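You operate a simulated robot arm through the tools that you are given. There is no shell and no other tool. Be economical: measure what you need, move in short steps, check, and stop when the job is done.

You run a simulated two-armed robot. Do the job below in one go: nothing can be reset, and whatever is moved stays where it is left.

## Task
Store the polish brush in the blue biscuit tin.
Fine: hold the tin down while you pull its lid off; it ends shut on the pine wall shelf.

The check looks at the end state, three seconds after you hand in, the way a careful person would. Anything else that was tipped, shoved, dropped, spilled or broken makes it a failure. A push-on lid holds only when it is set on centred and level and pressed home; a screw cap is set on level and turned clockwise until tight.

## Robot
Two 6-joint arms with two-finger parallel grippers on one trunk, on a base that drives. Base frame: it is fixed to the floor where the robot stands at the start and does not move with it; the origin is under the middle of the robot, x ahead of it, y to its left, z up. Readings come in m, degrees, newtons and seconds.
The left shoulder is at the start at [0.07, 0.166, 1.445], the right one opposite. With the tool pointing down near the work surface each hand reaches from about 0.3 to 0.72 m from the robot's upright axis, wherever it stands, measured 20 degrees to its own side. Places, roughly: top of the long table [0.6, 0.1, 0.7]; shelf over the long table [0.8, 0, 1.1]. Payload 3.91 kg a hand.
Tool frame (each hand has its own): the origin (TCP) lies between the finger pads and is the grasp point; the fingertips stand 0.03 m ahead of it; z points along the fingers, y is the line along which they close. Largest opening 0.11 m; finger width 0.02, thickness 0.01; the body of the gripper, 0.048 by 0.112 m, starts 0.055 m behind the TCP.
Orientation is told as [roll, pitch, yaw] about the base's x, y, z axes, in that order, counted from this pose: with the fingers straight down and closing along the base's y, the tool's x points along the base's -x, its y along +y and its z along -z.

## Interface
- The arms move only by the tool arm_command. It takes "left_commands", "right_commands" or both (then of equal length, played together; a hand with none holds still); each is a list of rows, each a list of 7 numbers: the turn, a rotation vector about the tool's x, y, z in degrees, then the shift along the tool's x, y, z in m, then the gripper command, from -1 (shut) to 1 (fully open), values between in proportion. In form: [[ax, ay, az, dx, dy, dz, hand], ...]. A call has 1 to 8 rows; each row shifts and turns the commanded pose from where the row before left it, along the tool's axes as they then stand. A row lasts 0.2 s, in which the tool goes at most 0.05 m and 8.6 degrees; a call with a longer step from one row to the next is refused whole, and so is a gripper value outside its range. Where a pose cannot be reached the arm comes as near as it can. A force on the tool above 40 N (or 10 N above the force at the start of the call, whichever is more), or a blocked arm, ends the call early, and 0.2 s more pass. The fingers move at their own pace (about 0.108 m/s each) and stop on an object; they squeeze with about 40 N. The grip force told is the motor's: it shows also when the fingers shut on nothing. Time passes only in rows, and 0.2 s behind the last, so rows that do not move let the fingers close. The reply holds the time, the measured pose of the TCP, the force on the tool along the base axes, the opening and the grip force, in the units named above and with some noise.
- Cameras (640 x 400 px; columns grow to the right, rows downward): "scene" is now at [0.1274, 0.0146, 1.6628]; the picture's right is [0.01, -1.00, 0.00], its down [-0.81, -0.01, -0.59] and it looks along [0.59, 0.01, -0.81] (base axes); focal length 266 px, centre (320, 200). "left" rides on the left gripper at [0.077, -0.007, -0.114] in its tool frame; the picture's right is [0.09, 1.00, 0.00], its down [-0.80, 0.07, -0.59] and it looks along [-0.59, 0.05, 0.80] (tool axes); focal length 270 px, centre (320, 200). "right" rides on the right gripper at [0.077, 0.007, -0.114] in its tool frame; the picture's right is [-0.09, 1.00, 0.00], its down [-0.80, -0.07, -0.59] and it looks along [-0.59, -0.05, 0.80] (tool axes); focal length 270 px, centre (320, 200). There is no depth. A picture from a camera that has moved, and an enlarged one, comes with that camera's place and axes in the base frame and with its lens. The place of the scene camera against the robot may be out by one fixed shift of up to 0.025 m in any direction.
- camera(camera): a new picture of that camera. The clock stands still meanwhile.
- slide_trunk(by): slides the trunk up (or, below 0, down) by that many m; the arms and the scene camera ride with it, the base frame stays. It gives what a move gives, with no picture.
- steer(legs): drives the robot by 1 to 6 legs, each [ahead, left, turn to the left] in m, m and degrees, along the robot's own axes; the way and the turn of a leg run together, so that a leg with both is an arc; at most 1.5 m and 180 degrees a leg. The arms and the cameras ride along, it lands a little off, and it stops where it bumps. It gives what a move gives.
- turn_head(pan, tilt): turns the head with the scene camera to pan (to the left, within 86 degrees either way) and tilt (down, from -29 to 69), counted from straight ahead of the robot. It gives what a move gives.
- zoom(camera, box): a new picture of the part [left, top, right, bottom] of that camera's present view, enlarged. The clock stands still meanwhile.
- job_done(): hands the job in; it is judged then, once.

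Work in short steps. Places have to be worked out from the pictures, the camera data and where the tool is seen: move nearer, look again, correct. Check each grasp and each placing, and mend what went wrong. You have 120 turns and 108 pictures in all, those below and enlarged ones among them. Open the grippers and draw the arms clear of the work before you hand the job in, unless the task says otherwise; then end with one line.

The tools are called after ">>>" as name(argument=value, ...) on one line, values as JSON. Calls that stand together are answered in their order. arm_command: Moves the arms, as the interface text tells. Its arguments: {"type":"object","properties":{"left_commands":{"type":"array"},"right_commands":{"type":"array"}},"required":[]} The other tools are called the same way: slide_trunk (by) slides the trunk up or down; steer (legs) drives the base; turn_head (pan, tilt) turns the head that bears the scene camera; camera (camera) takes a picture; zoom (camera, box) takes an enlarged picture of a part of a camera's view; job_done () hands the job in.

At the start:

```text
time: 0.0
left_eef_pos: [0.5327, 0.2046, 0.9991]
left_tcp_rot: [0.0, 0.0, 0.0]
left_force: [0.0, 0.2, 0.9]
left_finger_gap: 0.11
left_gripper_force: 0.1
right_eef_pos: [0.6525, -0.2337, 0.9997]
right_tcp_rot: [0.1, -0.1, 0.0]
right_force: [0.8, 0.1, -0.1]
right_finger_gap: 0.11
right_gripper_force: 0.0
trunk travel left (down, up): [-0.94, 0.0]
robot x, y, heading: [0.0038, 0.002, -0.0]
head pan, tilt: [0.8, 53.7]
```

scene: 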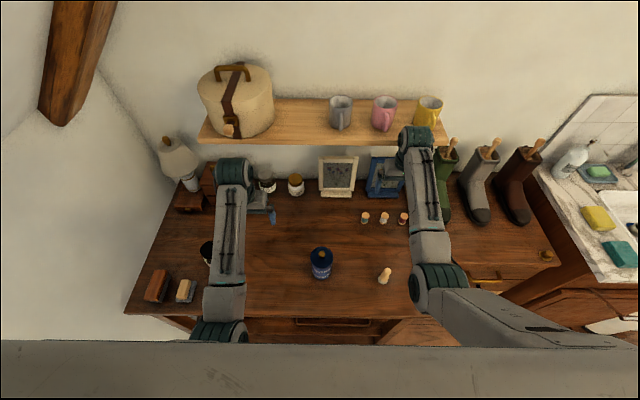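
right: 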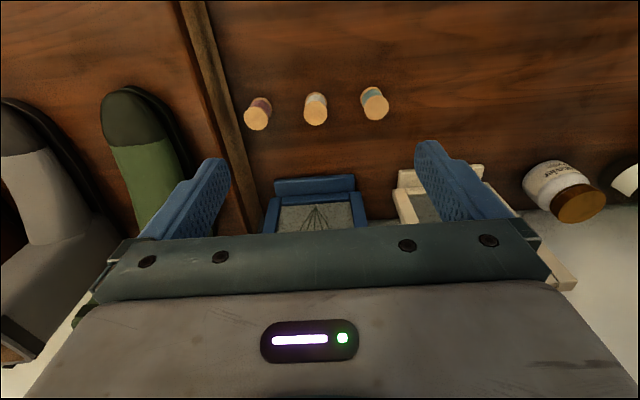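
left: 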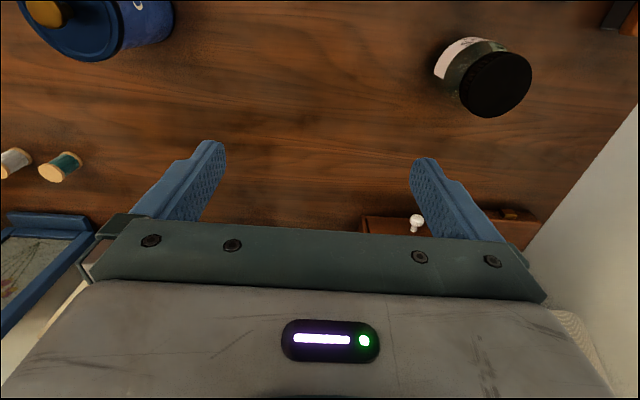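

The blue tin appears at about pixel (321,262), with a brush-like thing at (385,276). I zoom in to identify both.

>>> zoom(camera="scene", box=[260, 200, 440, 312])

>>> zoom(camera="scene", box=[120, 150, 320, 320])

>>> zoom(camera="scene", box=[190, 50, 470, 225])

```text
3.56 times, centred on (350, 256) of scene
camera zoom: at [0.1274, 0.0146, 1.6628], right [0.01, -1.0, 0.0], down [-0.81, -0.01, -0.59], along [0.59, 0.01, -0.81], focal length 946 px, centre (213, 1)
```

zoom: 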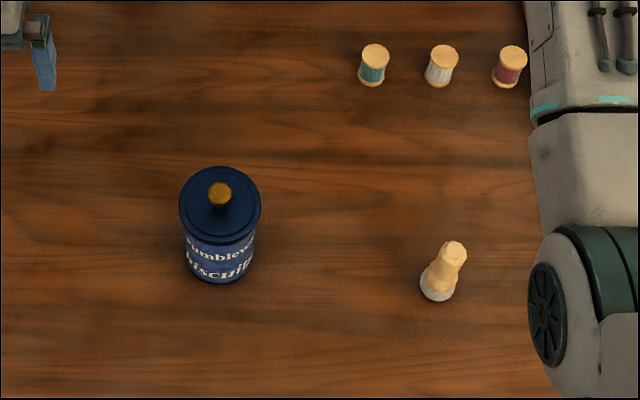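

```text
2.35 times, centred on (220, 235) of scene
camera zoom: at [0.1274, 0.0146, 1.6628], right [0.01, -1.0, 0.0], down [-0.81, -0.01, -0.59], along [0.59, 0.01, -0.81], focal length 626 px, centre (555, 118)
```

zoom: 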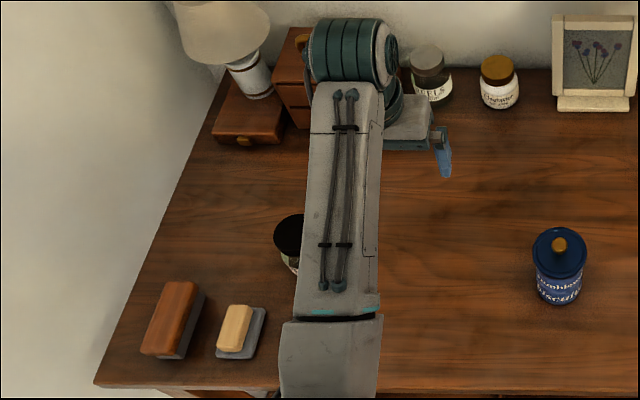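

```text
2.29 times, centred on (330, 138) of scene
camera zoom: at [0.1274, 0.0146, 1.6628], right [0.01, -1.0, 0.0], down [-0.81, -0.01, -0.59], along [0.59, 0.01, -0.81], focal length 608 px, centre (297, 343)
```

zoom: 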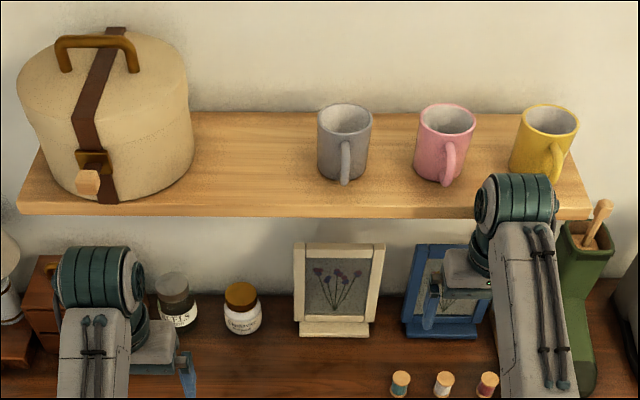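

Estimates: tin centre near (0.50, 0.015), brush standing near (0.46, -0.20), shelf at x about 0.77 to 0.99. I move both hand cameras back for close views of the tin and the brush.

>>> arm_command(left_commands=[[0, 0, 0, 0.03, -0.025, 0, 1], [0, 0, 0, 0.03, -0.025, 0, 1], [0, 0, 0, 0.03, -0.025, 0, 1], [0, 0, 0, 0.03, -0.025, 0, 1], [0, 0, 0, 0.03, -0.025, 0, 1], [0, 0, 0, 0.0, -0.0, 0, 1]], right_commands=[[0, 0, 0, 0.048, 0, 0, 1], [0, 0, 0, 0.048, 0, 0, 1], [0, 0, 0, 0.048, 0, 0, 1], [0, 0, 0, 0.048, 0, 0, 1], [0, 0, 0, 0.048, 0, 0, 1], [0, 0, 0, 0.048, 0, 0, 1]])

>>> camera(camera="left")

>>> camera(camera="right")

>>> camera(camera="scene")

```text
time: 1.0
left_eef_pos: [0.4345, 0.2015, 0.9907]
left_tcp_rot: [9.1, -1.1, 0.2]
left_force: [0.5, -0.2, 0.4]
left_finger_gap: 0.1102
left_gripper_force: 0.0
left hand out of reach, approached as far as the arm can: row 4
right_eef_pos: [0.4797, -0.231, 0.9898]
right_tcp_rot: [0.1, -0.4, 0.2]
right_force: [-0.1, 0.6, 0.1]
right_finger_gap: 0.1096
right_gripper_force: 0.0
right hand out of reach, approached as far as the arm can: row 3, 4
trunk travel left (down, up): [-0.94, 0.0]
robot x, y, heading: [0.001, -0.0002, -0.1]
head pan, tilt: [0.8, 53.7]
stopped in row 4 (left hand): the arm was blocked; the commanded pose is now the measured one
```

```text
101 pictures are left
camera left: at [0.3542, 0.1761, 1.1012], right [-0.09, 0.98, 0.16], down [0.79, -0.02, 0.61], along [0.61, 0.18, -0.77], focal length 270 px, centre (320, 200)
```

left: 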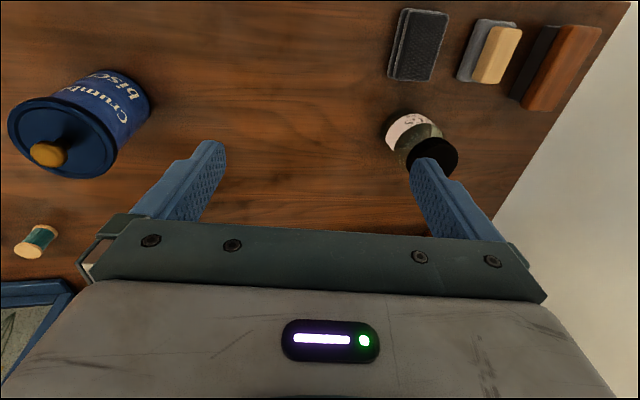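

```text
100 pictures are left
camera right: at [0.402, -0.2258, 1.1044], right [0.09, 1.0, 0.0], down [0.8, -0.07, 0.6], along [0.6, -0.05, -0.8], focal length 270 px, centre (320, 200)
```

right: 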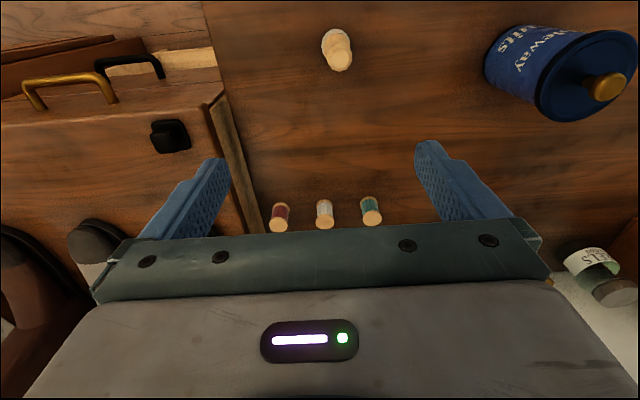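

```text
99 pictures are left
camera scene: at [0.1227, 0.0158, 1.6633], right [0.02, -1.0, 0.0], down [-0.8, -0.01, -0.59], along [0.59, 0.01, -0.8], focal length 266 px, centre (320, 200)
```

scene: 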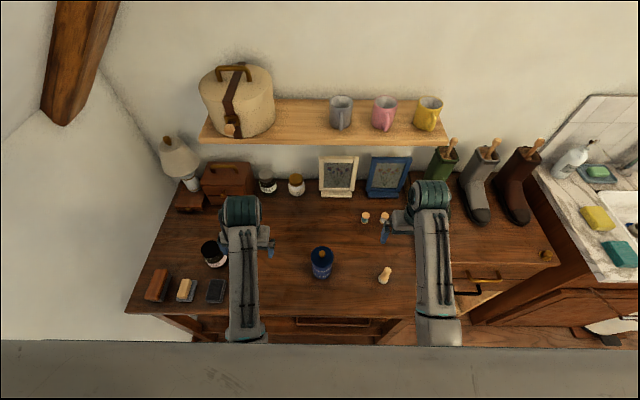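

The arms cannot come closer than about x=0.43 at this height, so I zoom in for identification and then back the base off for room.

>>> zoom(camera="right", box=[270, 0, 410, 100])

>>> zoom(camera="left", box=[0, 40, 180, 190])

>>> zoom(camera="scene", box=[130, 200, 290, 320])

>>> zoom(camera="scene", box=[350, 200, 450, 300])

```text
4.00 times, centred on (340, 50) of right
camera zoom: at [0.402, -0.2258, 1.1044], right [0.09, 1.0, 0.0], down [0.8, -0.07, 0.6], along [0.6, -0.05, -0.8], focal length 1081 px, centre (240, 800)
```

zoom: 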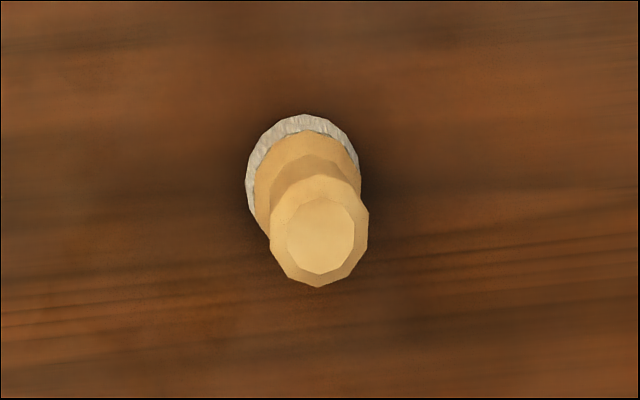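

```text
2.67 times, centred on (90, 115) of left
camera zoom: at [0.3542, 0.1761, 1.1012], right [-0.09, 0.98, 0.16], down [0.79, -0.02, 0.61], along [0.61, 0.18, -0.77], focal length 721 px, centre (933, 427)
```

zoom: 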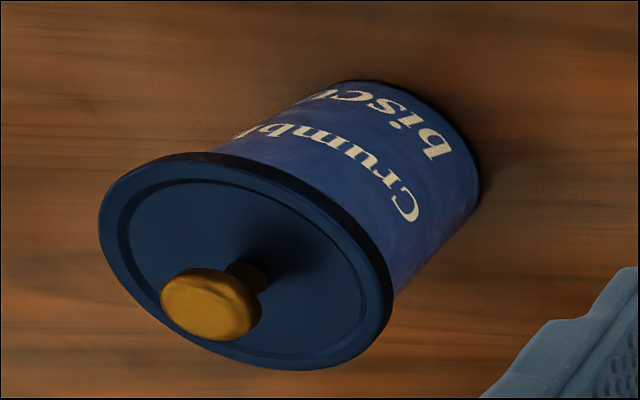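

```text
3.33 times, centred on (210, 260) of scene
camera zoom: at [0.1227, 0.0158, 1.6633], right [0.02, -1.0, 0.0], down [-0.8, -0.01, -0.59], along [0.59, 0.01, -0.8], focal length 886 px, centre (687, 0)
```

zoom: 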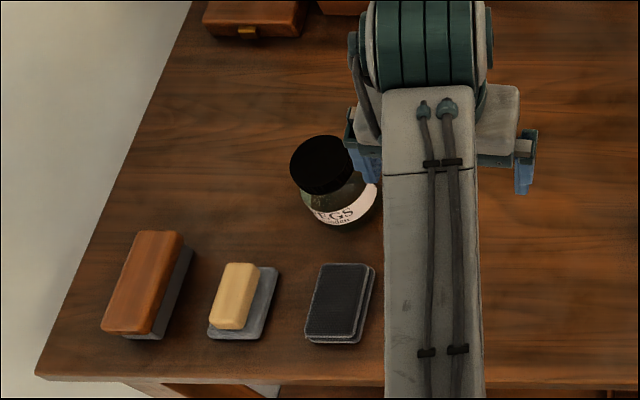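

```text
4.00 times, centred on (400, 250) of scene
camera zoom: at [0.1227, 0.0158, 1.6633], right [0.02, -1.0, 0.0], down [-0.8, -0.01, -0.59], along [0.59, 0.01, -0.8], focal length 1064 px, centre (0, 0)
```

zoom: 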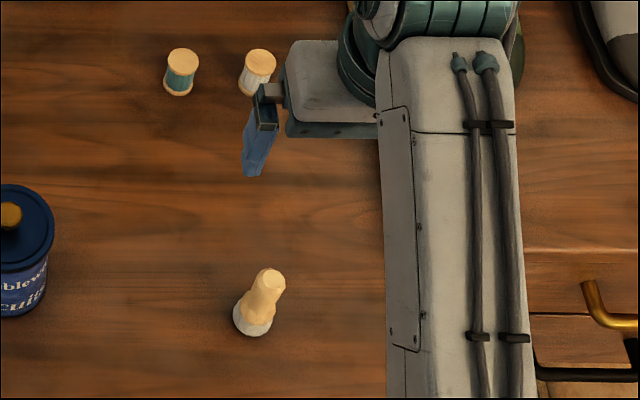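

The small standing dauber is the polish brush, with a bristle base about 37 mm across and a handle about 27 mm. I drive back 0.15 m to get working room.

>>> steer(legs=[[-0.15, 0, 0]])

>>> camera(camera="left")

>>> camera(camera="right")

```text
time: 2.3
left_eef_pos: [0.2905, 0.1993, 0.9886]
left_tcp_rot: [9.1, -0.9, 0.0]
left_force: [0.6, 0.1, -0.2]
left_finger_gap: 0.1102
left_gripper_force: 0.0
right_eef_pos: [0.3344, -0.2337, 0.9864]
right_tcp_rot: [0.1, -0.1, 0.1]
right_force: [0.0, 0.9, 0.0]
right_finger_gap: 0.11
right_gripper_force: 0.1
trunk travel left (down, up): [-0.94, 0.0]
robot x, y, heading: [-0.1502, 0.0004, -0.0]
head pan, tilt: [0.8, 53.7]
```

```text
94 pictures are left
camera left: at [0.2101, 0.1748, 1.0997], right [-0.09, 0.98, 0.16], down [0.79, -0.02, 0.61], along [0.6, 0.18, -0.78], focal length 270 px, centre (320, 200)
```

left: 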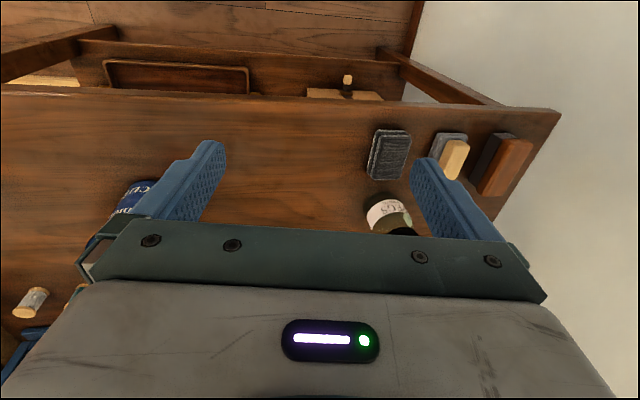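

```text
93 pictures are left
camera right: at [0.2574, -0.2269, 1.1018], right [0.09, 1.0, 0.0], down [0.8, -0.07, 0.6], along [0.59, -0.05, -0.8], focal length 270 px, centre (320, 200)
```

right: 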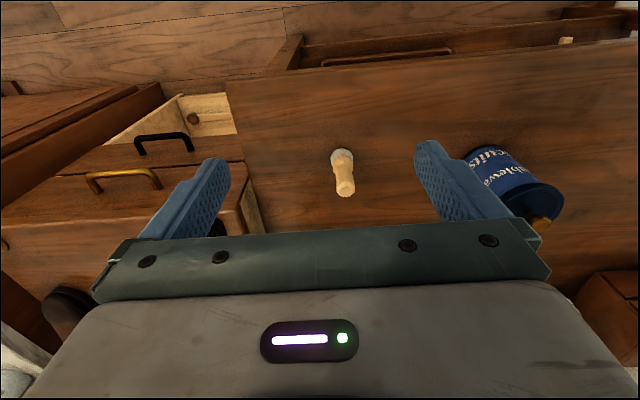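

Two right views put the brush top at about (0.451, -0.211, 0.822) and the tin axis near (0.48, 0.0). I level the left hand, move it a little forward, and start turning it for a side grip (yaw -30, pitch -60).

>>> arm_command(left_commands=[[4.5, 0, 7.0, -0.04, 0, 0, 1], [4.6, 0, 7.0, -0.04, 0, 0, 1], [0, 0, 8, -0.03, 0, 0, 1], [0, 0, 8, 0, 0, 0, 1], [0, 0, 0, 0, 0, 0, 1]])

```text
time: 3.5
left_eef_pos: [0.3971, 0.1892, 0.99]
left_tcp_rot: [0.0, 0.2, -30.1]
left_force: [-0.7, -0.4, -0.5]
left_finger_gap: 0.1099
left_gripper_force: 0.2
right_eef_pos: [0.3326, -0.2327, 0.9875]
right_tcp_rot: [0.0, -0.1, 0.1]
right_force: [0.7, 0.2, -0.1]
right_finger_gap: 0.1097
right_gripper_force: 0.0
trunk travel left (down, up): [-0.94, 0.0]
robot x, y, heading: [-0.1493, 0.0006, -0.2]
head pan, tilt: [0.8, 53.7]
```

The yaw is right. Now I pitch about tool y by -60.

>>> arm_command(left_commands=[[0, -7.5, 0, 0, 0, 0, 1], [0, -7.5, 0, 0, 0, 0, 1], [0, -7.5, 0, 0, 0, 0, 1], [0, -7.5, 0, 0, 0, 0, 1], [0, -7.5, 0, 0, 0, 0, 1], [0, -7.5, 0, 0, 0, 0, 1], [0, -7.5, 0, 0, 0, 0, 1], [0, -7.5, 0, 0, 0, 0, 1]])

>>> camera(camera="left")

>>> camera(camera="scene")

```text
time: 5.3
left_eef_pos: [0.3967, 0.1884, 0.9898]
left_tcp_rot: [0.1, -60.1, -29.9]
left_force: [-0.4, -0.5, 0.2]
left_finger_gap: 0.11
left_gripper_force: 0.1
right_eef_pos: [0.3313, -0.2331, 0.9893]
right_tcp_rot: [-0.1, -0.2, 0.1]
right_force: [-0.2, -0.5, -0.6]
right_finger_gap: 0.11
right_gripper_force: 0.0
trunk travel left (down, up): [-0.94, 0.0]
robot x, y, heading: [-0.1528, 0.004, -0.4]
head pan, tilt: [0.8, 53.7]
```

```text
92 pictures are left
camera left: at [0.2721, 0.2511, 0.9814], right [0.46, 0.89, -0.08], down [-0.07, 0.12, 0.99], along [0.89, -0.45, 0.11], focal length 270 px, centre (320, 200)
```

left: 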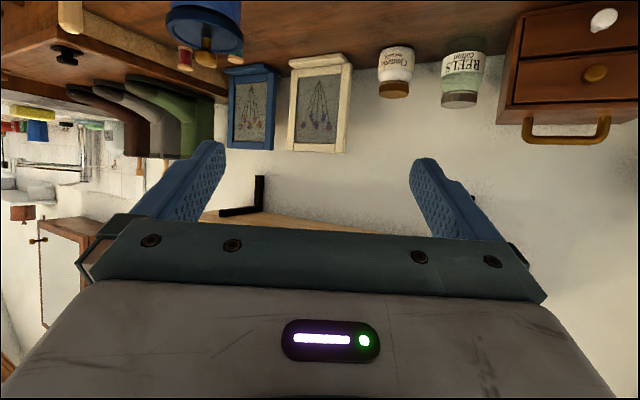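

```text
91 pictures are left
camera scene: at [-0.0234, 0.0154, 1.6629], right [0.01, -1.0, 0.0], down [-0.81, -0.01, -0.59], along [0.59, 0.01, -0.81], focal length 266 px, centre (320, 200)
```

scene: 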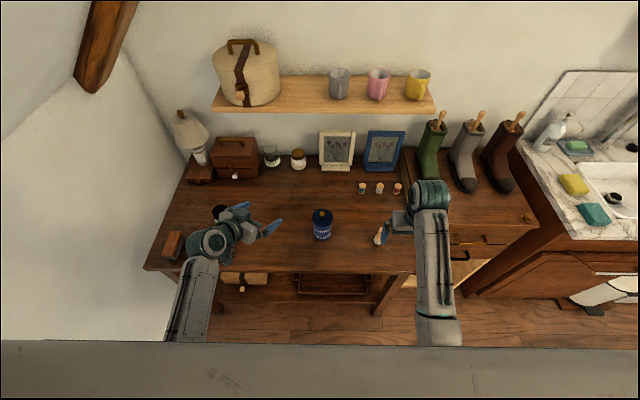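

The orientation is right and the way is clear. I descend to a pre-grasp about 0.12 m short of the tin on the approach line.

>>> arm_command(left_commands=[[0, 0, 0, 0.025, -0.0202, 0.0233, 1], [0, 0, 0, 0.025, -0.0202, 0.0233, 1], [0, 0, 0, 0.025, -0.0202, 0.0233, 1], [0, 0, 0, 0.025, -0.0202, 0.0233, 1], [0, 0, 0, 0.025, -0.0202, 0.0233, 1], [0, 0, 0, 0.025, -0.0202, 0.0233, 1], [0, 0, 0, 0, 0, 0, 1]])

>>> camera(camera="left")

>>> zoom(camera="scene", box=[220, 180, 420, 305])

```text
time: 6.9
left_eef_pos: [0.3765, 0.0594, 0.7902]
left_tcp_rot: [0.1, -59.8, -29.9]
left_force: [1.2, 0.1, 0.0]
left_finger_gap: 0.1099
left_gripper_force: 0.2
right_eef_pos: [0.3326, -0.2337, 0.9883]
right_tcp_rot: [0.0, -0.2, 0.1]
right_force: [0.2, -0.4, -0.3]
right_finger_gap: 0.1099
right_gripper_force: 0.1
trunk travel left (down, up): [-0.94, 0.0]
robot x, y, heading: [-0.1514, -0.0029, 0.2]
head pan, tilt: [0.8, 53.7]
```

```text
90 pictures are left
camera left: at [0.252, 0.1223, 0.7811], right [0.46, 0.89, -0.08], down [-0.06, 0.12, 0.99], along [0.89, -0.45, 0.11], focal length 270 px, centre (320, 200)
```

left: 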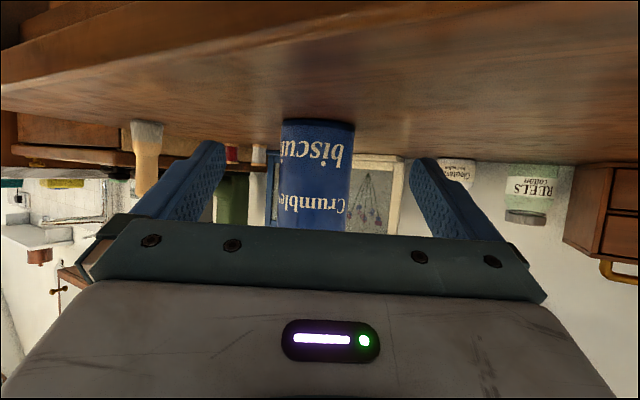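

```text
3.20 times, centred on (320, 242) of scene
camera zoom: at [-0.023, 0.015, 1.6629], right [0.01, -1.0, 0.0], down [-0.81, -0.01, -0.59], along [0.59, 0.01, -0.81], focal length 851 px, centre (320, 64)
```

zoom: 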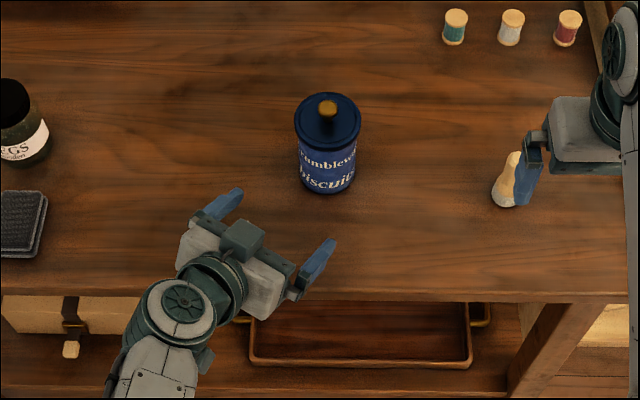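

The left view centres the tin at about (0.483, 0.001), 0.121 m ahead and nearly in line. I advance 0.107 m, dropping slightly, without closing yet.

>>> arm_command(left_commands=[[0, 0, 0, -0.0119, 0.0006, 0.024, 1], [0, 0, 0, -0.0119, 0.0006, 0.024, 1], [0, 0, 0, -0.0119, 0.0006, 0.024, 1], [0, 0, 0, -0.0119, 0.0006, 0.024, 1], [0, 0, 0, 0, 0, 0, 1]])

>>> camera(camera="left")

>>> zoom(camera="scene", box=[220, 180, 420, 305])

```text
time: 8.1
left_eef_pos: [0.4711, 0.0089, 0.7862]
left_tcp_rot: [0.1, -59.9, -29.8]
left_force: [-0.9, 0.1, 0.2]
left_finger_gap: 0.11
left_gripper_force: 0.1
right_eef_pos: [0.3319, -0.234, 0.9881]
right_tcp_rot: [0.0, -0.2, 0.1]
right_force: [0.3, 0.4, 0.3]
right_finger_gap: 0.1101
right_gripper_force: 0.1
trunk travel left (down, up): [-0.94, 0.0]
robot x, y, heading: [-0.1508, 0.0003, 0.0]
head pan, tilt: [0.8, 53.7]
```

```text
88 pictures are left
camera left: at [0.3465, 0.0714, 0.7762], right [0.46, 0.89, -0.08], down [-0.06, 0.12, 0.99], along [0.89, -0.45, 0.11], focal length 270 px, centre (320, 200)
```

left: 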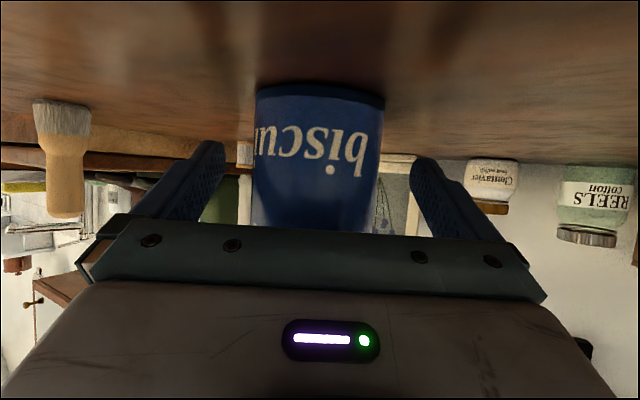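

```text
3.20 times, centred on (320, 242) of scene
camera zoom: at [-0.0232, 0.0149, 1.6629], right [0.01, -1.0, 0.0], down [-0.81, -0.01, -0.59], along [0.59, 0.01, -0.81], focal length 851 px, centre (320, 64)
```

zoom: 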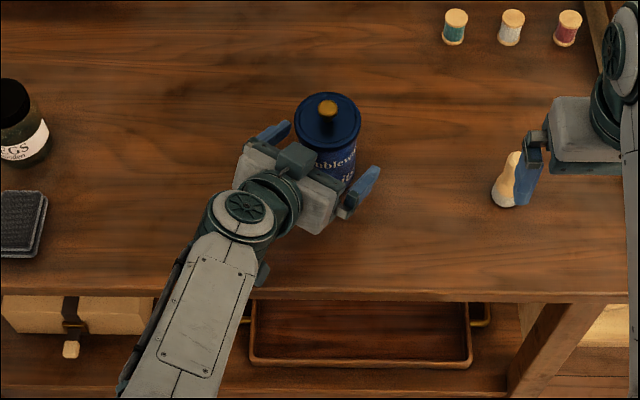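

The tin sits centred between the fingers with its axis about 8 mm beyond the TCP. I close the left gripper on the body.

>>> arm_command(left_commands=[[0, 0, 0, 0, 0, 0, -1], [0, 0, 0, 0, 0, 0, -1], [0, 0, 0, 0, 0, 0, -1], [0, 0, 0, 0, 0, 0, -1]])

>>> zoom(camera="scene", box=[260, 180, 380, 255])

```text
time: 9.1
left_eef_pos: [0.4706, 0.0084, 0.7852]
left_tcp_rot: [0.1, -59.9, -29.9]
left_force: [2.1, -0.6, 1.2]
left_finger_gap: 0.0667
left_gripper_force: 40.1
right_eef_pos: [0.332, -0.2332, 0.9883]
right_tcp_rot: [-0.1, -0.2, 0.1]
right_force: [0.2, 0.0, -0.6]
right_finger_gap: 0.1099
right_gripper_force: 0.0
trunk travel left (down, up): [-0.94, 0.0]
robot x, y, heading: [-0.1501, -0.0003, 0.3]
head pan, tilt: [0.8, 53.7]
```

```text
5.33 times, centred on (320, 218) of scene
camera zoom: at [-0.0228, 0.0146, 1.6629], right [0.01, -1.0, 0.0], down [-0.81, -0.01, -0.59], along [0.59, 0.01, -0.81], focal length 1418 px, centre (320, 107)
```

zoom: 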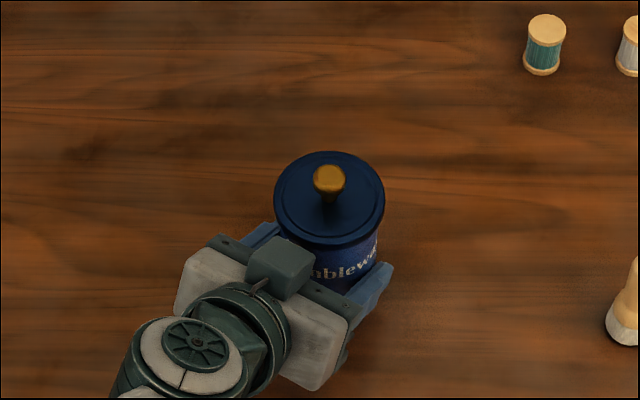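

The tin is held (gap 0.067, 40 N). Now I bring the right hand up near the tin for a close look at the knob.

>>> arm_command(right_commands=[[0, 0, 0, -0.022, 0.035, -0.01, 0.2], [0, 0, 0, -0.022, 0.035, -0.01, 0], [0, 0, 0, -0.022, 0.035, 0, 0], [0, 0, 0, -0.022, 0.035, 0, 0], [0, 0, 0, 0, 0.025, 0, 0], [0, 0, 0, 0, 0, 0, 0]], left_commands=[[0, 0, 0, 0, 0, 0, -1], [0, 0, 0, 0, 0, 0, -1], [0, 0, 0, 0, 0, 0, -1], [0, 0, 0, 0, 0, 0, -1], [0, 0, 0, 0, 0, 0, -1], [0, 0, 0, 0, 0, 0, -1]])

>>> camera(camera="right")

>>> camera(camera="scene")

```text
time: 10.4
left_eef_pos: [0.4718, 0.0097, 0.7853]
left_tcp_rot: [0.1, -59.9, -29.8]
left_force: [0.0, 0.7, 0.8]
left_finger_gap: 0.067
left_gripper_force: 40.2
right_eef_pos: [0.419, -0.1661, 0.9813]
right_tcp_rot: [-8.7, 0.5, -3.1]
right_force: [0.8, -0.4, -0.3]
right_finger_gap: 0.0551
right_gripper_force: 0.1
trunk travel left (down, up): [-0.94, 0.0]
robot x, y, heading: [-0.1468, 0.0021, 0.3]
head pan, tilt: [0.8, 53.7]
stopped in row 6 (right hand): the arm was blocked; the commanded pose is now the measured one
```

```text
85 pictures are left
camera right: at [0.3452, -0.1373, 1.0949], right [0.14, 0.98, -0.15], down [0.81, -0.02, 0.59], along [0.57, -0.21, -0.79], focal length 270 px, centre (320, 200)
```

right: 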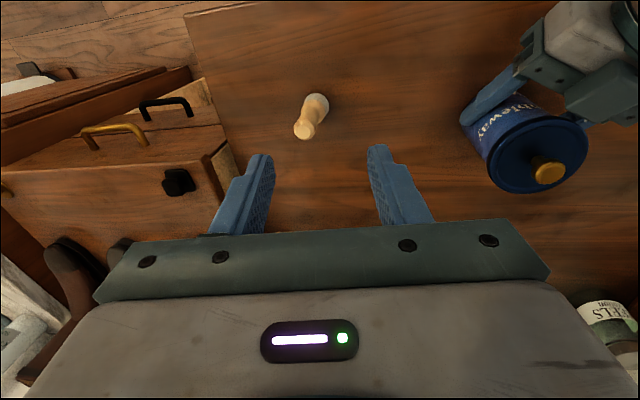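

```text
84 pictures are left
camera scene: at [-0.0226, 0.0149, 1.6628], right [0.01, -1.0, 0.0], down [-0.81, -0.01, -0.59], along [0.59, 0.01, -0.81], focal length 266 px, centre (320, 200)
```

scene: 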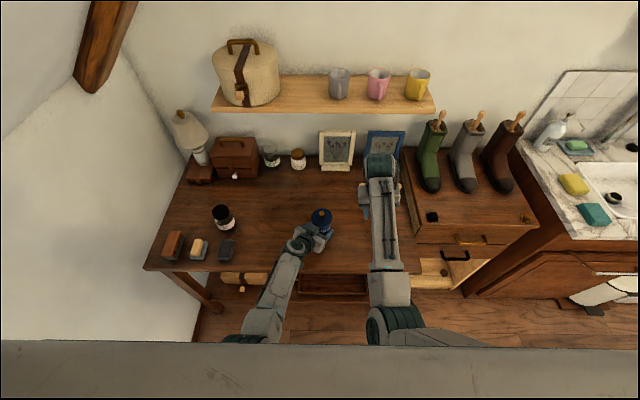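

The right arm ran into a reach or joint limit going straight inward. I level it, yaw it +30 (mirroring the left, which reached the centre fine) and try inward again.

>>> arm_command(right_commands=[[-4.4, 0, -7, 0, 0, 0, 0], [-4.3, 0, -7, 0, 0, 0, 0], [0, 0, -8, 0, 0, 0, 0], [0, 0, -8, 0, 0, 0, 0], [0, 0, 0, -0.0125, 0.0216, -0.005, 0], [0, 0, 0, -0.0125, 0.0216, -0.005, 0], [0, 0, 0, -0.0125, 0.0216, 0, 0], [0, 0, 0, 0, 0, 0, 0]])

```text
time: 12.2
left_eef_pos: [0.4715, 0.0082, 0.7849]
left_tcp_rot: [0.0, -59.9, -29.9]
left_force: [0.5, 0.1, 0.4]
left_finger_gap: 0.0671
left_gripper_force: 39.8
right_eef_pos: [0.4246, -0.1481, 0.9765]
right_tcp_rot: [-3.6, 4.0, 24.6]
right_force: [0.1, -0.1, -0.4]
right_finger_gap: 0.055
right_gripper_force: 0.1
trunk travel left (down, up): [-0.94, 0.0]
robot x, y, heading: [-0.1508, -0.0007, -0.0]
head pan, tilt: [0.8, 53.7]
```

The right arm is still held back. I look down with the head to see what restricts it.

>>> turn_head(pan=0, tilt=69)

>>> camera(camera="scene")

```text
time: 13.0
left_eef_pos: [0.4699, 0.0069, 0.7855]
left_tcp_rot: [0.1, -59.9, -29.9]
left_force: [-0.4, -0.2, 0.7]
left_finger_gap: 0.067
left_gripper_force: 40.0
right_eef_pos: [0.4256, -0.1475, 0.9783]
right_tcp_rot: [-3.6, 3.7, 24.6]
right_force: [0.0, -0.3, -0.1]
right_finger_gap: 0.0551
right_gripper_force: 0.0
trunk travel left (down, up): [-0.94, 0.0]
robot x, y, heading: [-0.1503, -0.0012, 0.0]
head pan, tilt: [0.0, 68.8]
```

```text
83 pictures are left
camera scene: at [-0.0402, 0.0134, 1.6458], right [0.0, -1.0, 0.0], down [-0.93, 0.0, -0.36], along [0.36, 0.0, -0.93], focal length 266 px, centre (320, 200)
```

scene: 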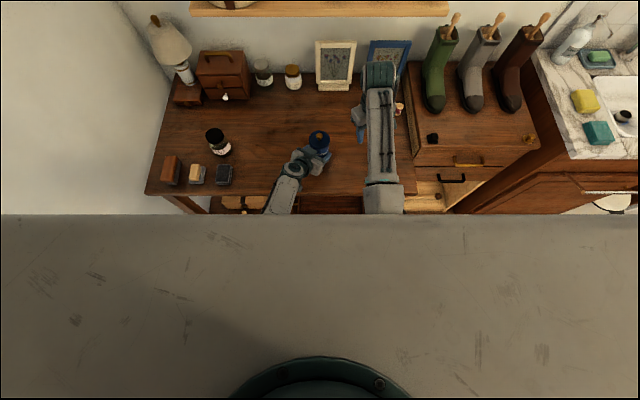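

The torso hides the elbows. I test whether the right arm follows better further forward.

>>> arm_command(right_commands=[[0, 0, 0, -0.026, -0.015, 0, 0], [0, 0, 0, -0.026, -0.015, 0, 0], [0, 0, 0, -0.026, -0.015, 0, 0], [0, 0, 0, 0, 0, 0, 0]])

```text
time: 14.0
left_eef_pos: [0.4699, 0.0079, 0.7839]
left_tcp_rot: [0.0, -59.9, -29.9]
left_force: [0.9, -1.0, 0.2]
left_finger_gap: 0.0669
left_gripper_force: 39.5
right_eef_pos: [0.5138, -0.0935, 0.9893]
right_tcp_rot: [1.0, 1.3, 26.9]
right_force: [-0.2, -0.1, 0.6]
right_finger_gap: 0.0548
right_gripper_force: 0.1
trunk travel left (down, up): [-0.94, 0.0]
robot x, y, heading: [-0.1475, -0.0025, 0.1]
head pan, tilt: [0.0, 68.8]
```

It follows now at x of about 0.51, so the limit is a minimum radius. I move inward over the tin, keeping the height.

>>> arm_command(right_commands=[[0, 0, 0, -0.0092, 0.0293, 0, 0], [0, 0, 0, -0.0092, 0.0293, 0, 0], [0, 0, 0, -0.0092, 0.0293, 0, 0], [0, 0, 0, 0, 0, 0, 0]])

>>> camera(camera="right")

```text
time: 15.0
left_eef_pos: [0.4704, 0.0082, 0.7859]
left_tcp_rot: [-0.1, -59.9, -29.9]
left_force: [0.0, -1.2, 0.5]
left_finger_gap: 0.067
left_gripper_force: 40.5
right_eef_pos: [0.5087, -0.0551, 0.9784]
right_tcp_rot: [-2.2, 2.7, 24.4]
right_force: [0.2, 0.3, 0.5]
right_finger_gap: 0.0552
right_gripper_force: 0.1
trunk travel left (down, up): [-0.94, 0.0]
robot x, y, heading: [-0.1514, -0.0004, -0.0]
head pan, tilt: [0.0, 68.8]
```

```text
82 pictures are left
camera right: at [0.4384, -0.0739, 1.0961], right [-0.33, 0.94, -0.04], down [0.77, 0.3, 0.56], along [0.54, 0.15, -0.83], focal length 270 px, centre (320, 200)
```

right: 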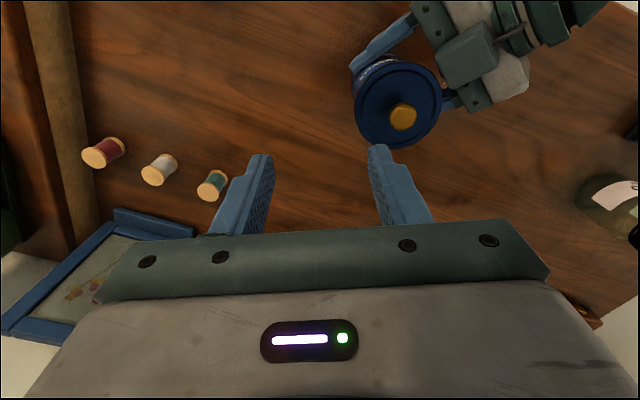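

A limit shows up again at this height. I test whether descending a little relaxes it; the fingertips stay above the knob.

>>> arm_command(right_commands=[[0, 0, 0, 0, 0, 0.02, 0], [0, 0, 0, 0, 0, 0.02, 0], [0, 0, 0, 0, 0, 0, 0]])

```text
time: 15.8
left_eef_pos: [0.4701, 0.0094, 0.7859]
left_tcp_rot: [0.0, -59.9, -30.0]
left_force: [0.2, 0.2, 0.0]
left_finger_gap: 0.067
left_gripper_force: 39.9
right_eef_pos: [0.5088, -0.0423, 0.9474]
right_tcp_rot: [-1.6, 1.8, 25.1]
right_force: [0.1, -0.5, 0.0]
right_finger_gap: 0.0549
right_gripper_force: 0.1
trunk travel left (down, up): [-0.94, 0.0]
robot x, y, heading: [-0.1549, 0.0027, 0.3]
head pan, tilt: [0.0, 68.8]
```

Descending relaxes it. Sliding the gripped tin 0.06 m further forward puts it well inside the right arm's range, so I do that with both hands together.

>>> arm_command(left_commands=[[0, 0, 0, -0.0065, 0.0075, 0.01125, -1], [0, 0, 0, -0.0065, 0.0075, 0.01125, -1], [0, 0, 0, -0.0065, 0.0075, 0.01125, -1], [0, 0, 0, -0.0065, 0.0075, 0.01125, -1], [0, 0, 0, 0, 0, 0, -1]], right_commands=[[0, 0, 0, -0.013, -0.0075, 0, 0], [0, 0, 0, -0.013, -0.0075, 0, 0], [0, 0, 0, -0.013, -0.0075, 0, 0], [0, 0, 0, -0.013, -0.0075, 0, 0], [0, 0, 0, 0, 0, 0, 0]])

>>> camera(camera="right")

>>> camera(camera="left")

```text
time: 17.0
left_eef_pos: [0.5297, 0.0096, 0.7858]
left_tcp_rot: [-0.1, -59.9, -29.9]
left_force: [0.9, -0.4, 0.0]
left_finger_gap: 0.0671
left_gripper_force: 40.0
right_eef_pos: [0.5569, -0.0044, 0.9488]
right_tcp_rot: [0.9, 1.4, 26.9]
right_force: [0.6, 0.3, -0.4]
right_finger_gap: 0.0548
right_gripper_force: 0.1
trunk travel left (down, up): [-0.94, 0.0]
robot x, y, heading: [-0.1509, -0.0033, 0.1]
head pan, tilt: [0.0, 68.8]
```

```text
81 pictures are left
camera right: at [0.4885, -0.034, 1.0654], right [-0.37, 0.93, 0.01], down [0.76, 0.3, 0.58], along [0.53, 0.22, -0.82], focal length 270 px, centre (320, 200)
```

right: 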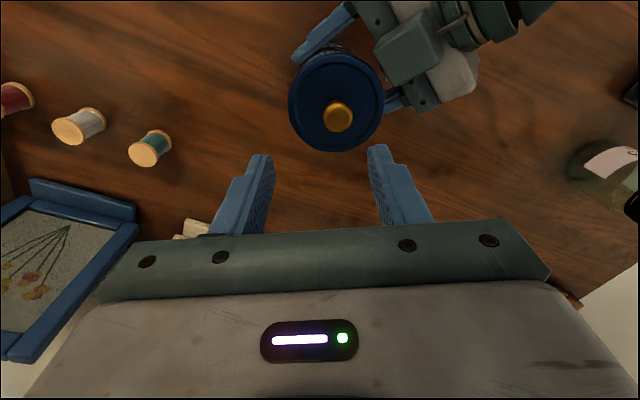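

```text
80 pictures are left
camera left: at [0.4054, 0.0719, 0.776], right [0.46, 0.89, -0.08], down [-0.06, 0.12, 0.99], along [0.89, -0.45, 0.11], focal length 270 px, centre (320, 200)
```

left: 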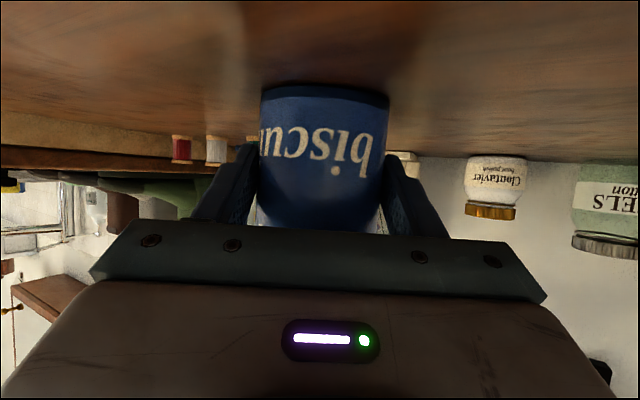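

The tin slid cleanly to about (0.540, 0.0025). I centre the right hand over the knob, level it, narrow the fingers to about 40 mm, and descend partway.

>>> arm_command(right_commands=[[1.4, -0.8, 0, 0.006, 0.007, 0, -0.27], [0, 0, 0, 0.006, 0.007, 0, -0.27], [0, 0, 0, 0, 0, 0.015, -0.27], [0, 0, 0, 0, 0, 0.015, -0.27], [0, 0, 0, 0, 0, 0, -0.27]])

>>> camera(camera="right")

```text
time: 18.2
left_eef_pos: [0.53, 0.0085, 0.785]
left_tcp_rot: [0.0, -59.9, -29.9]
left_force: [0.8, 0.4, 0.1]
left_finger_gap: 0.0669
left_gripper_force: 40.0
right_eef_pos: [0.5407, 0.0008, 0.918]
right_tcp_rot: [-0.5, 0.4, 26.7]
right_force: [0.2, 0.0, 1.1]
right_finger_gap: 0.0403
right_gripper_force: 0.0
trunk travel left (down, up): [-0.94, 0.0]
robot x, y, heading: [-0.1495, 0.001, -0.0]
head pan, tilt: [0.0, 68.8]
```

```text
79 pictures are left
camera right: at [0.4689, -0.0265, 1.0343], right [-0.37, 0.93, -0.01], down [0.75, 0.31, 0.59], along [0.55, 0.21, -0.81], focal length 270 px, centre (320, 200)
```

right: 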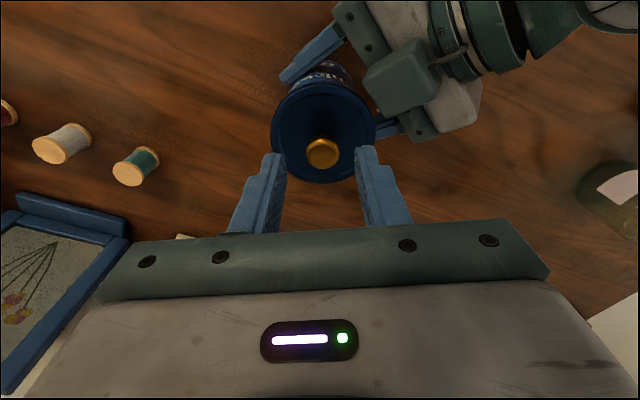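

The knob is centred between the fingers laterally and a few mm ahead. I descend to about z=0.87 with a 3 mm forward correction.

>>> arm_command(right_commands=[[0, 0, 0, -0.003, 0, 0.015, -0.27], [0, 0, 0, 0, 0, 0.015, -0.27], [0, 0, 0, 0, 0, 0.012, -0.27], [0, 0, 0, 0, 0, 0.0, -0.27]])

>>> camera(camera="right")

>>> turn_head(pan=0, tilt=53)

>>> zoom(camera="scene", box=[260, 140, 400, 240])

```text
time: 19.0
left_eef_pos: [0.5285, 0.0102, 0.7867]
left_tcp_rot: [-0.1, -60.0, -29.7]
left_force: [-1.1, 1.5, 3.3]
left_finger_gap: 0.0669
left_gripper_force: 39.9
right_eef_pos: [0.5437, 0.0036, 0.8864]
right_tcp_rot: [-0.5, 0.3, 26.9]
right_force: [-1.8, -2.1, 6.1]
right_finger_gap: 0.0397
right_gripper_force: 0.1
trunk travel left (down, up): [-0.94, 0.0]
robot x, y, heading: [-0.1515, -0.0052, 0.3]
head pan, tilt: [0.0, 68.8]
stopped in row 3 (right hand): the force on the tool passed its limit (the readings are from after the stop); the commanded pose is now the measured one
```

```text
78 pictures are left
camera right: at [0.4723, -0.0244, 1.0016], right [-0.37, 0.93, -0.01], down [0.75, 0.31, 0.59], along [0.55, 0.21, -0.81], focal length 270 px, centre (320, 200)
```

right: 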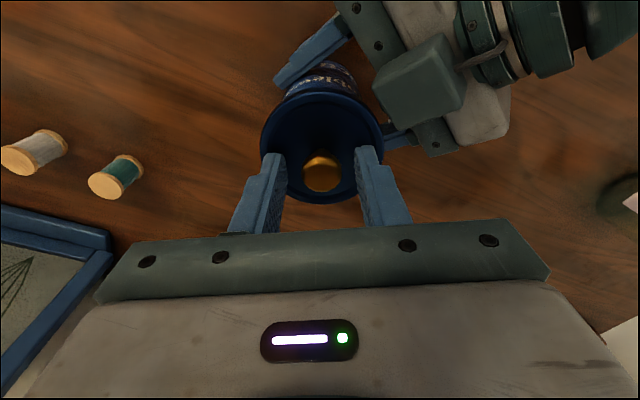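

```text
time: 19.8
left_eef_pos: [0.5292, 0.0098, 0.7864]
left_tcp_rot: [0.2, -60.0, -29.8]
left_force: [-0.3, -1.1, 2.5]
left_finger_gap: 0.0673
left_gripper_force: 40.1
right_eef_pos: [0.5449, 0.0041, 0.8858]
right_tcp_rot: [-0.6, 0.3, 27.0]
right_force: [-0.3, -0.6, 7.0]
right_finger_gap: 0.0401
right_gripper_force: 0.1
trunk travel left (down, up): [-0.94, 0.0]
robot x, y, heading: [-0.1528, 0.0009, -0.0]
head pan, tilt: [0.0, 53.0]
```

```text
4.00 times, centred on (330, 190) of scene
camera zoom: at [-0.0244, 0.0134, 1.664], right [0.0, -1.0, 0.0], down [-0.8, 0.0, -0.6], along [0.6, 0.0, -0.8], focal length 1064 px, centre (280, 240)
```

zoom: 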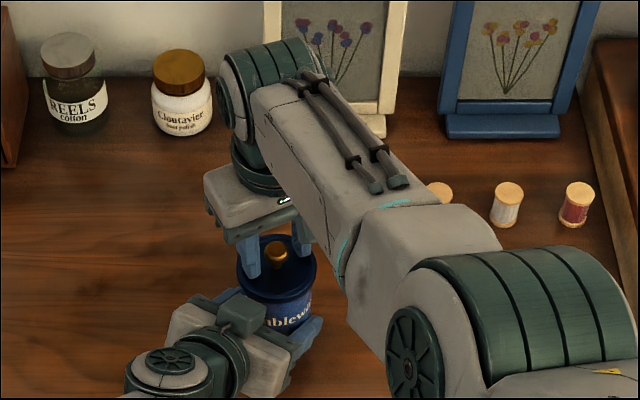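

Contact at fingertip z of about 0.856 means the fingertips are on the lid top astride the knob. I raise 2 mm and close on the knob.

>>> arm_command(right_commands=[[0, 0, 0, 0, 0, -0.003, -0.27], [0, 0, 0, 0, 0, 0, -1], [0, 0, 0, 0, 0, 0, -1], [0, 0, 0, 0, 0, 0, -1]])

>>> camera(camera="right")

```text
time: 20.8
left_eef_pos: [0.5296, 0.0094, 0.7856]
left_tcp_rot: [0.1, -59.9, -29.8]
left_force: [1.9, -2.2, 2.7]
left_finger_gap: 0.0671
left_gripper_force: 39.8
right_eef_pos: [0.5435, 0.0045, 0.8881]
right_tcp_rot: [-0.4, 0.4, 26.9]
right_force: [-3.1, 1.8, -1.2]
right_finger_gap: 0.02
right_gripper_force: 39.7
trunk travel left (down, up): [-0.94, 0.0]
robot x, y, heading: [-0.1458, -0.001, -0.1]
head pan, tilt: [0.0, 53.0]
```

```text
76 pictures are left
camera right: at [0.4729, -0.0241, 1.0027], right [-0.37, 0.93, -0.01], down [0.75, 0.31, 0.59], along [0.55, 0.21, -0.81], focal length 270 px, centre (320, 200)
```

right: 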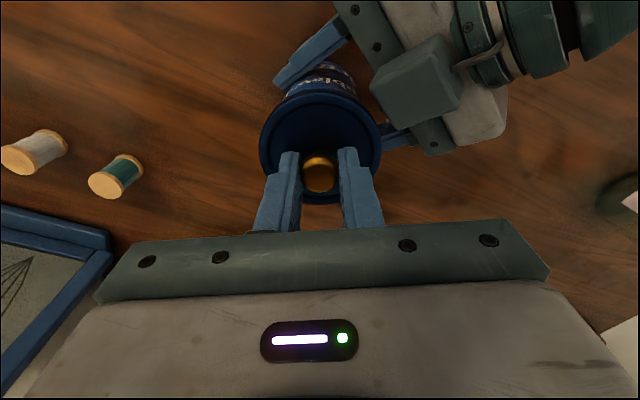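

The knob is gripped at 20 mm. I pull straight up in small steps while the left hand holds.

>>> arm_command(right_commands=[[0, 0, 0, 0, 0, -0.004, -1], [0, 0, 0, 0, 0, -0.004, -1], [0, 0, 0, 0, 0, -0.005, -1], [0, 0, 0, 0, 0, -0.005, -1], [0, 0, 0, 0, 0, -0.005, -1], [0, 0, 0, 0, 0, 0, -1]])

>>> camera(camera="right")

```text
time: 22.1
left_eef_pos: [0.5306, 0.0108, 0.7855]
left_tcp_rot: [-0.1, -59.8, -29.7]
left_force: [0.5, 0.4, 1.2]
left_finger_gap: 0.067
left_gripper_force: 39.4
right_eef_pos: [0.5457, 0.0033, 0.9102]
right_tcp_rot: [-0.5, 0.5, 26.8]
right_force: [-1.0, 0.1, -1.3]
right_finger_gap: 0.0203
right_gripper_force: 40.0
trunk travel left (down, up): [-0.94, 0.0]
robot x, y, heading: [-0.1492, -0.0006, -0.1]
head pan, tilt: [0.0, 53.0]
```

```text
75 pictures are left
camera right: at [0.4741, -0.0239, 1.0261], right [-0.37, 0.93, -0.01], down [0.75, 0.31, 0.59], along [0.55, 0.21, -0.81], focal length 270 px, centre (320, 200)
```

right: 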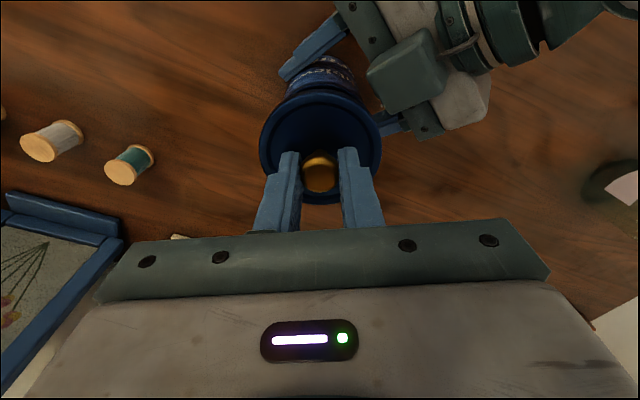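

The lid came free. I raise it further, carry it to a clear patch right of the tin at about (0.56, -0.13), and look.

>>> arm_command(right_commands=[[0, 0, 0, 0, 0, -0.02, -1], [0, 0, 0, 0, 0, -0.015, -1], [0, 0, 0, 0.012, -0.032, 0, -1], [0, 0, 0, 0.012, -0.032, 0, -1], [0, 0, 0, 0.012, -0.032, 0, -1], [0, 0, 0, 0.012, -0.032, 0, -1], [0, 0, 0, 0, 0, 0, -1]])

>>> camera(camera="right")

>>> camera(camera="scene")

```text
time: 23.8
left_eef_pos: [0.5311, 0.0098, 0.7847]
left_tcp_rot: [0.0, -59.9, -29.6]
left_force: [0.7, -0.9, -0.2]
left_finger_gap: 0.067
left_gripper_force: 39.5
right_eef_pos: [0.5601, -0.1337, 0.9465]
right_tcp_rot: [-0.5, 0.4, 26.9]
right_force: [0.0, 0.4, -0.1]
right_finger_gap: 0.02
right_gripper_force: 40.6
trunk travel left (down, up): [-0.94, 0.0]
robot x, y, heading: [-0.1504, -0.0024, 0.2]
head pan, tilt: [0.0, 53.0]
```

```text
74 pictures are left
camera right: at [0.4894, -0.1606, 1.0625], right [-0.37, 0.93, -0.01], down [0.75, 0.31, 0.59], along [0.55, 0.21, -0.81], focal length 270 px, centre (320, 200)
```

right: 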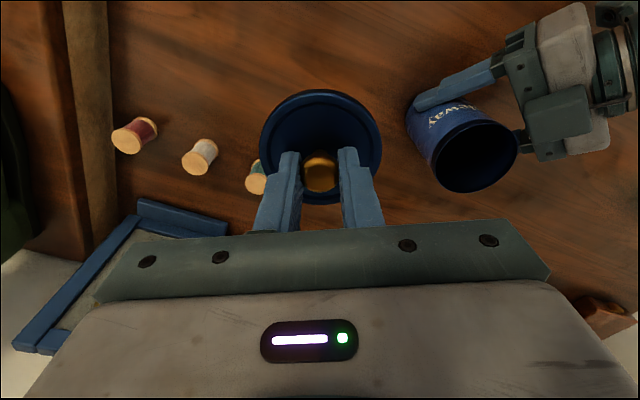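

```text
73 pictures are left
camera scene: at [-0.0215, 0.0141, 1.6637], right [0.0, -1.0, 0.0], down [-0.8, 0.0, -0.6], along [0.6, 0.0, -0.8], focal length 266 px, centre (320, 200)
```

scene: 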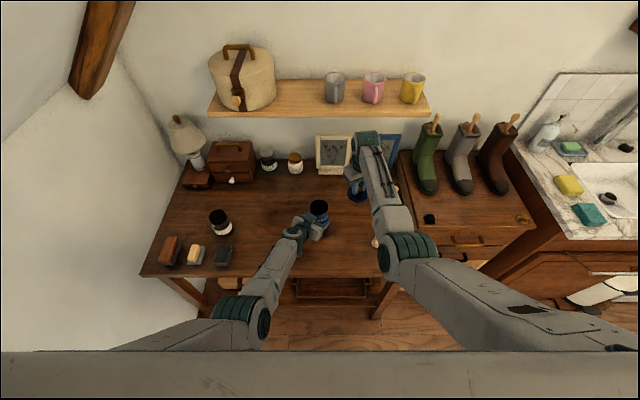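

The patch is clear; the nearest spool is about 0.14 m away. I lower the lid most of the way.

>>> arm_command(right_commands=[[0, 0, 0, 0, 0, 0.03, -1], [0, 0, 0, 0, 0, 0.03, -1], [0, 0, 0, 0, 0, 0.03, -1], [0, 0, 0, 0, 0, 0.025, -1], [0, 0, 0, 0, 0, 0, -1]])

>>> camera(camera="right")

>>> camera(camera="left")

```text
time: 24.9
left_eef_pos: [0.5302, 0.009, 0.7853]
left_tcp_rot: [0.0, -59.8, -29.6]
left_force: [0.4, -0.5, 0.3]
left_finger_gap: 0.067
left_gripper_force: 39.6
right_eef_pos: [0.5563, -0.1349, 0.8328]
right_tcp_rot: [-0.5, 0.4, 27.0]
right_force: [-1.0, 0.3, -0.6]
right_finger_gap: 0.0203
right_gripper_force: 39.7
right hand out of reach, approached as far as the arm can: row 4
trunk travel left (down, up): [-0.94, 0.0]
robot x, y, heading: [-0.151, 0.0016, 0.2]
head pan, tilt: [0.0, 53.0]
```

```text
72 pictures are left
camera right: at [0.485, -0.1616, 0.9491], right [-0.37, 0.93, -0.01], down [0.75, 0.31, 0.59], along [0.55, 0.21, -0.81], focal length 270 px, centre (320, 200)
```

right: 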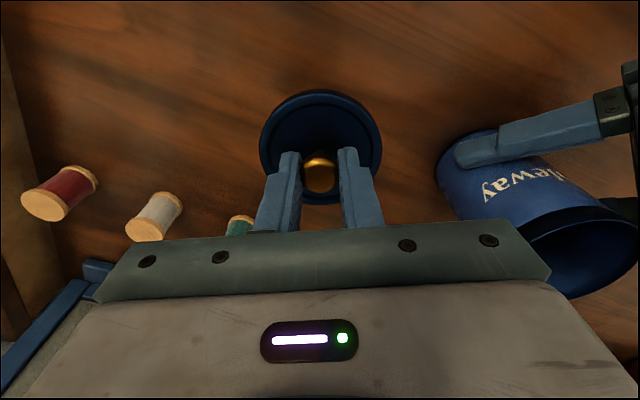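

```text
71 pictures are left
camera left: at [0.4063, 0.0722, 0.7758], right [0.46, 0.89, -0.08], down [-0.06, 0.12, 0.99], along [0.89, -0.45, 0.11], focal length 270 px, centre (320, 200)
```

left: 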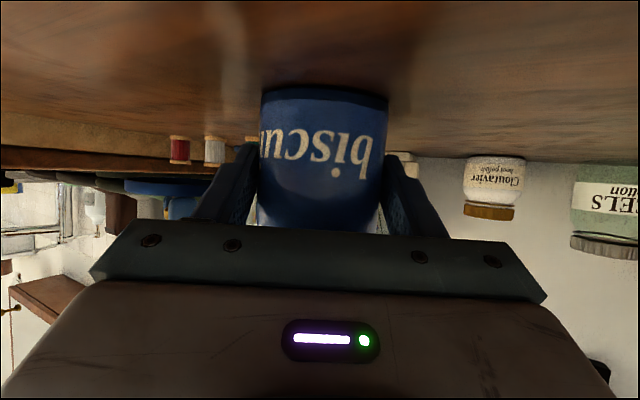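

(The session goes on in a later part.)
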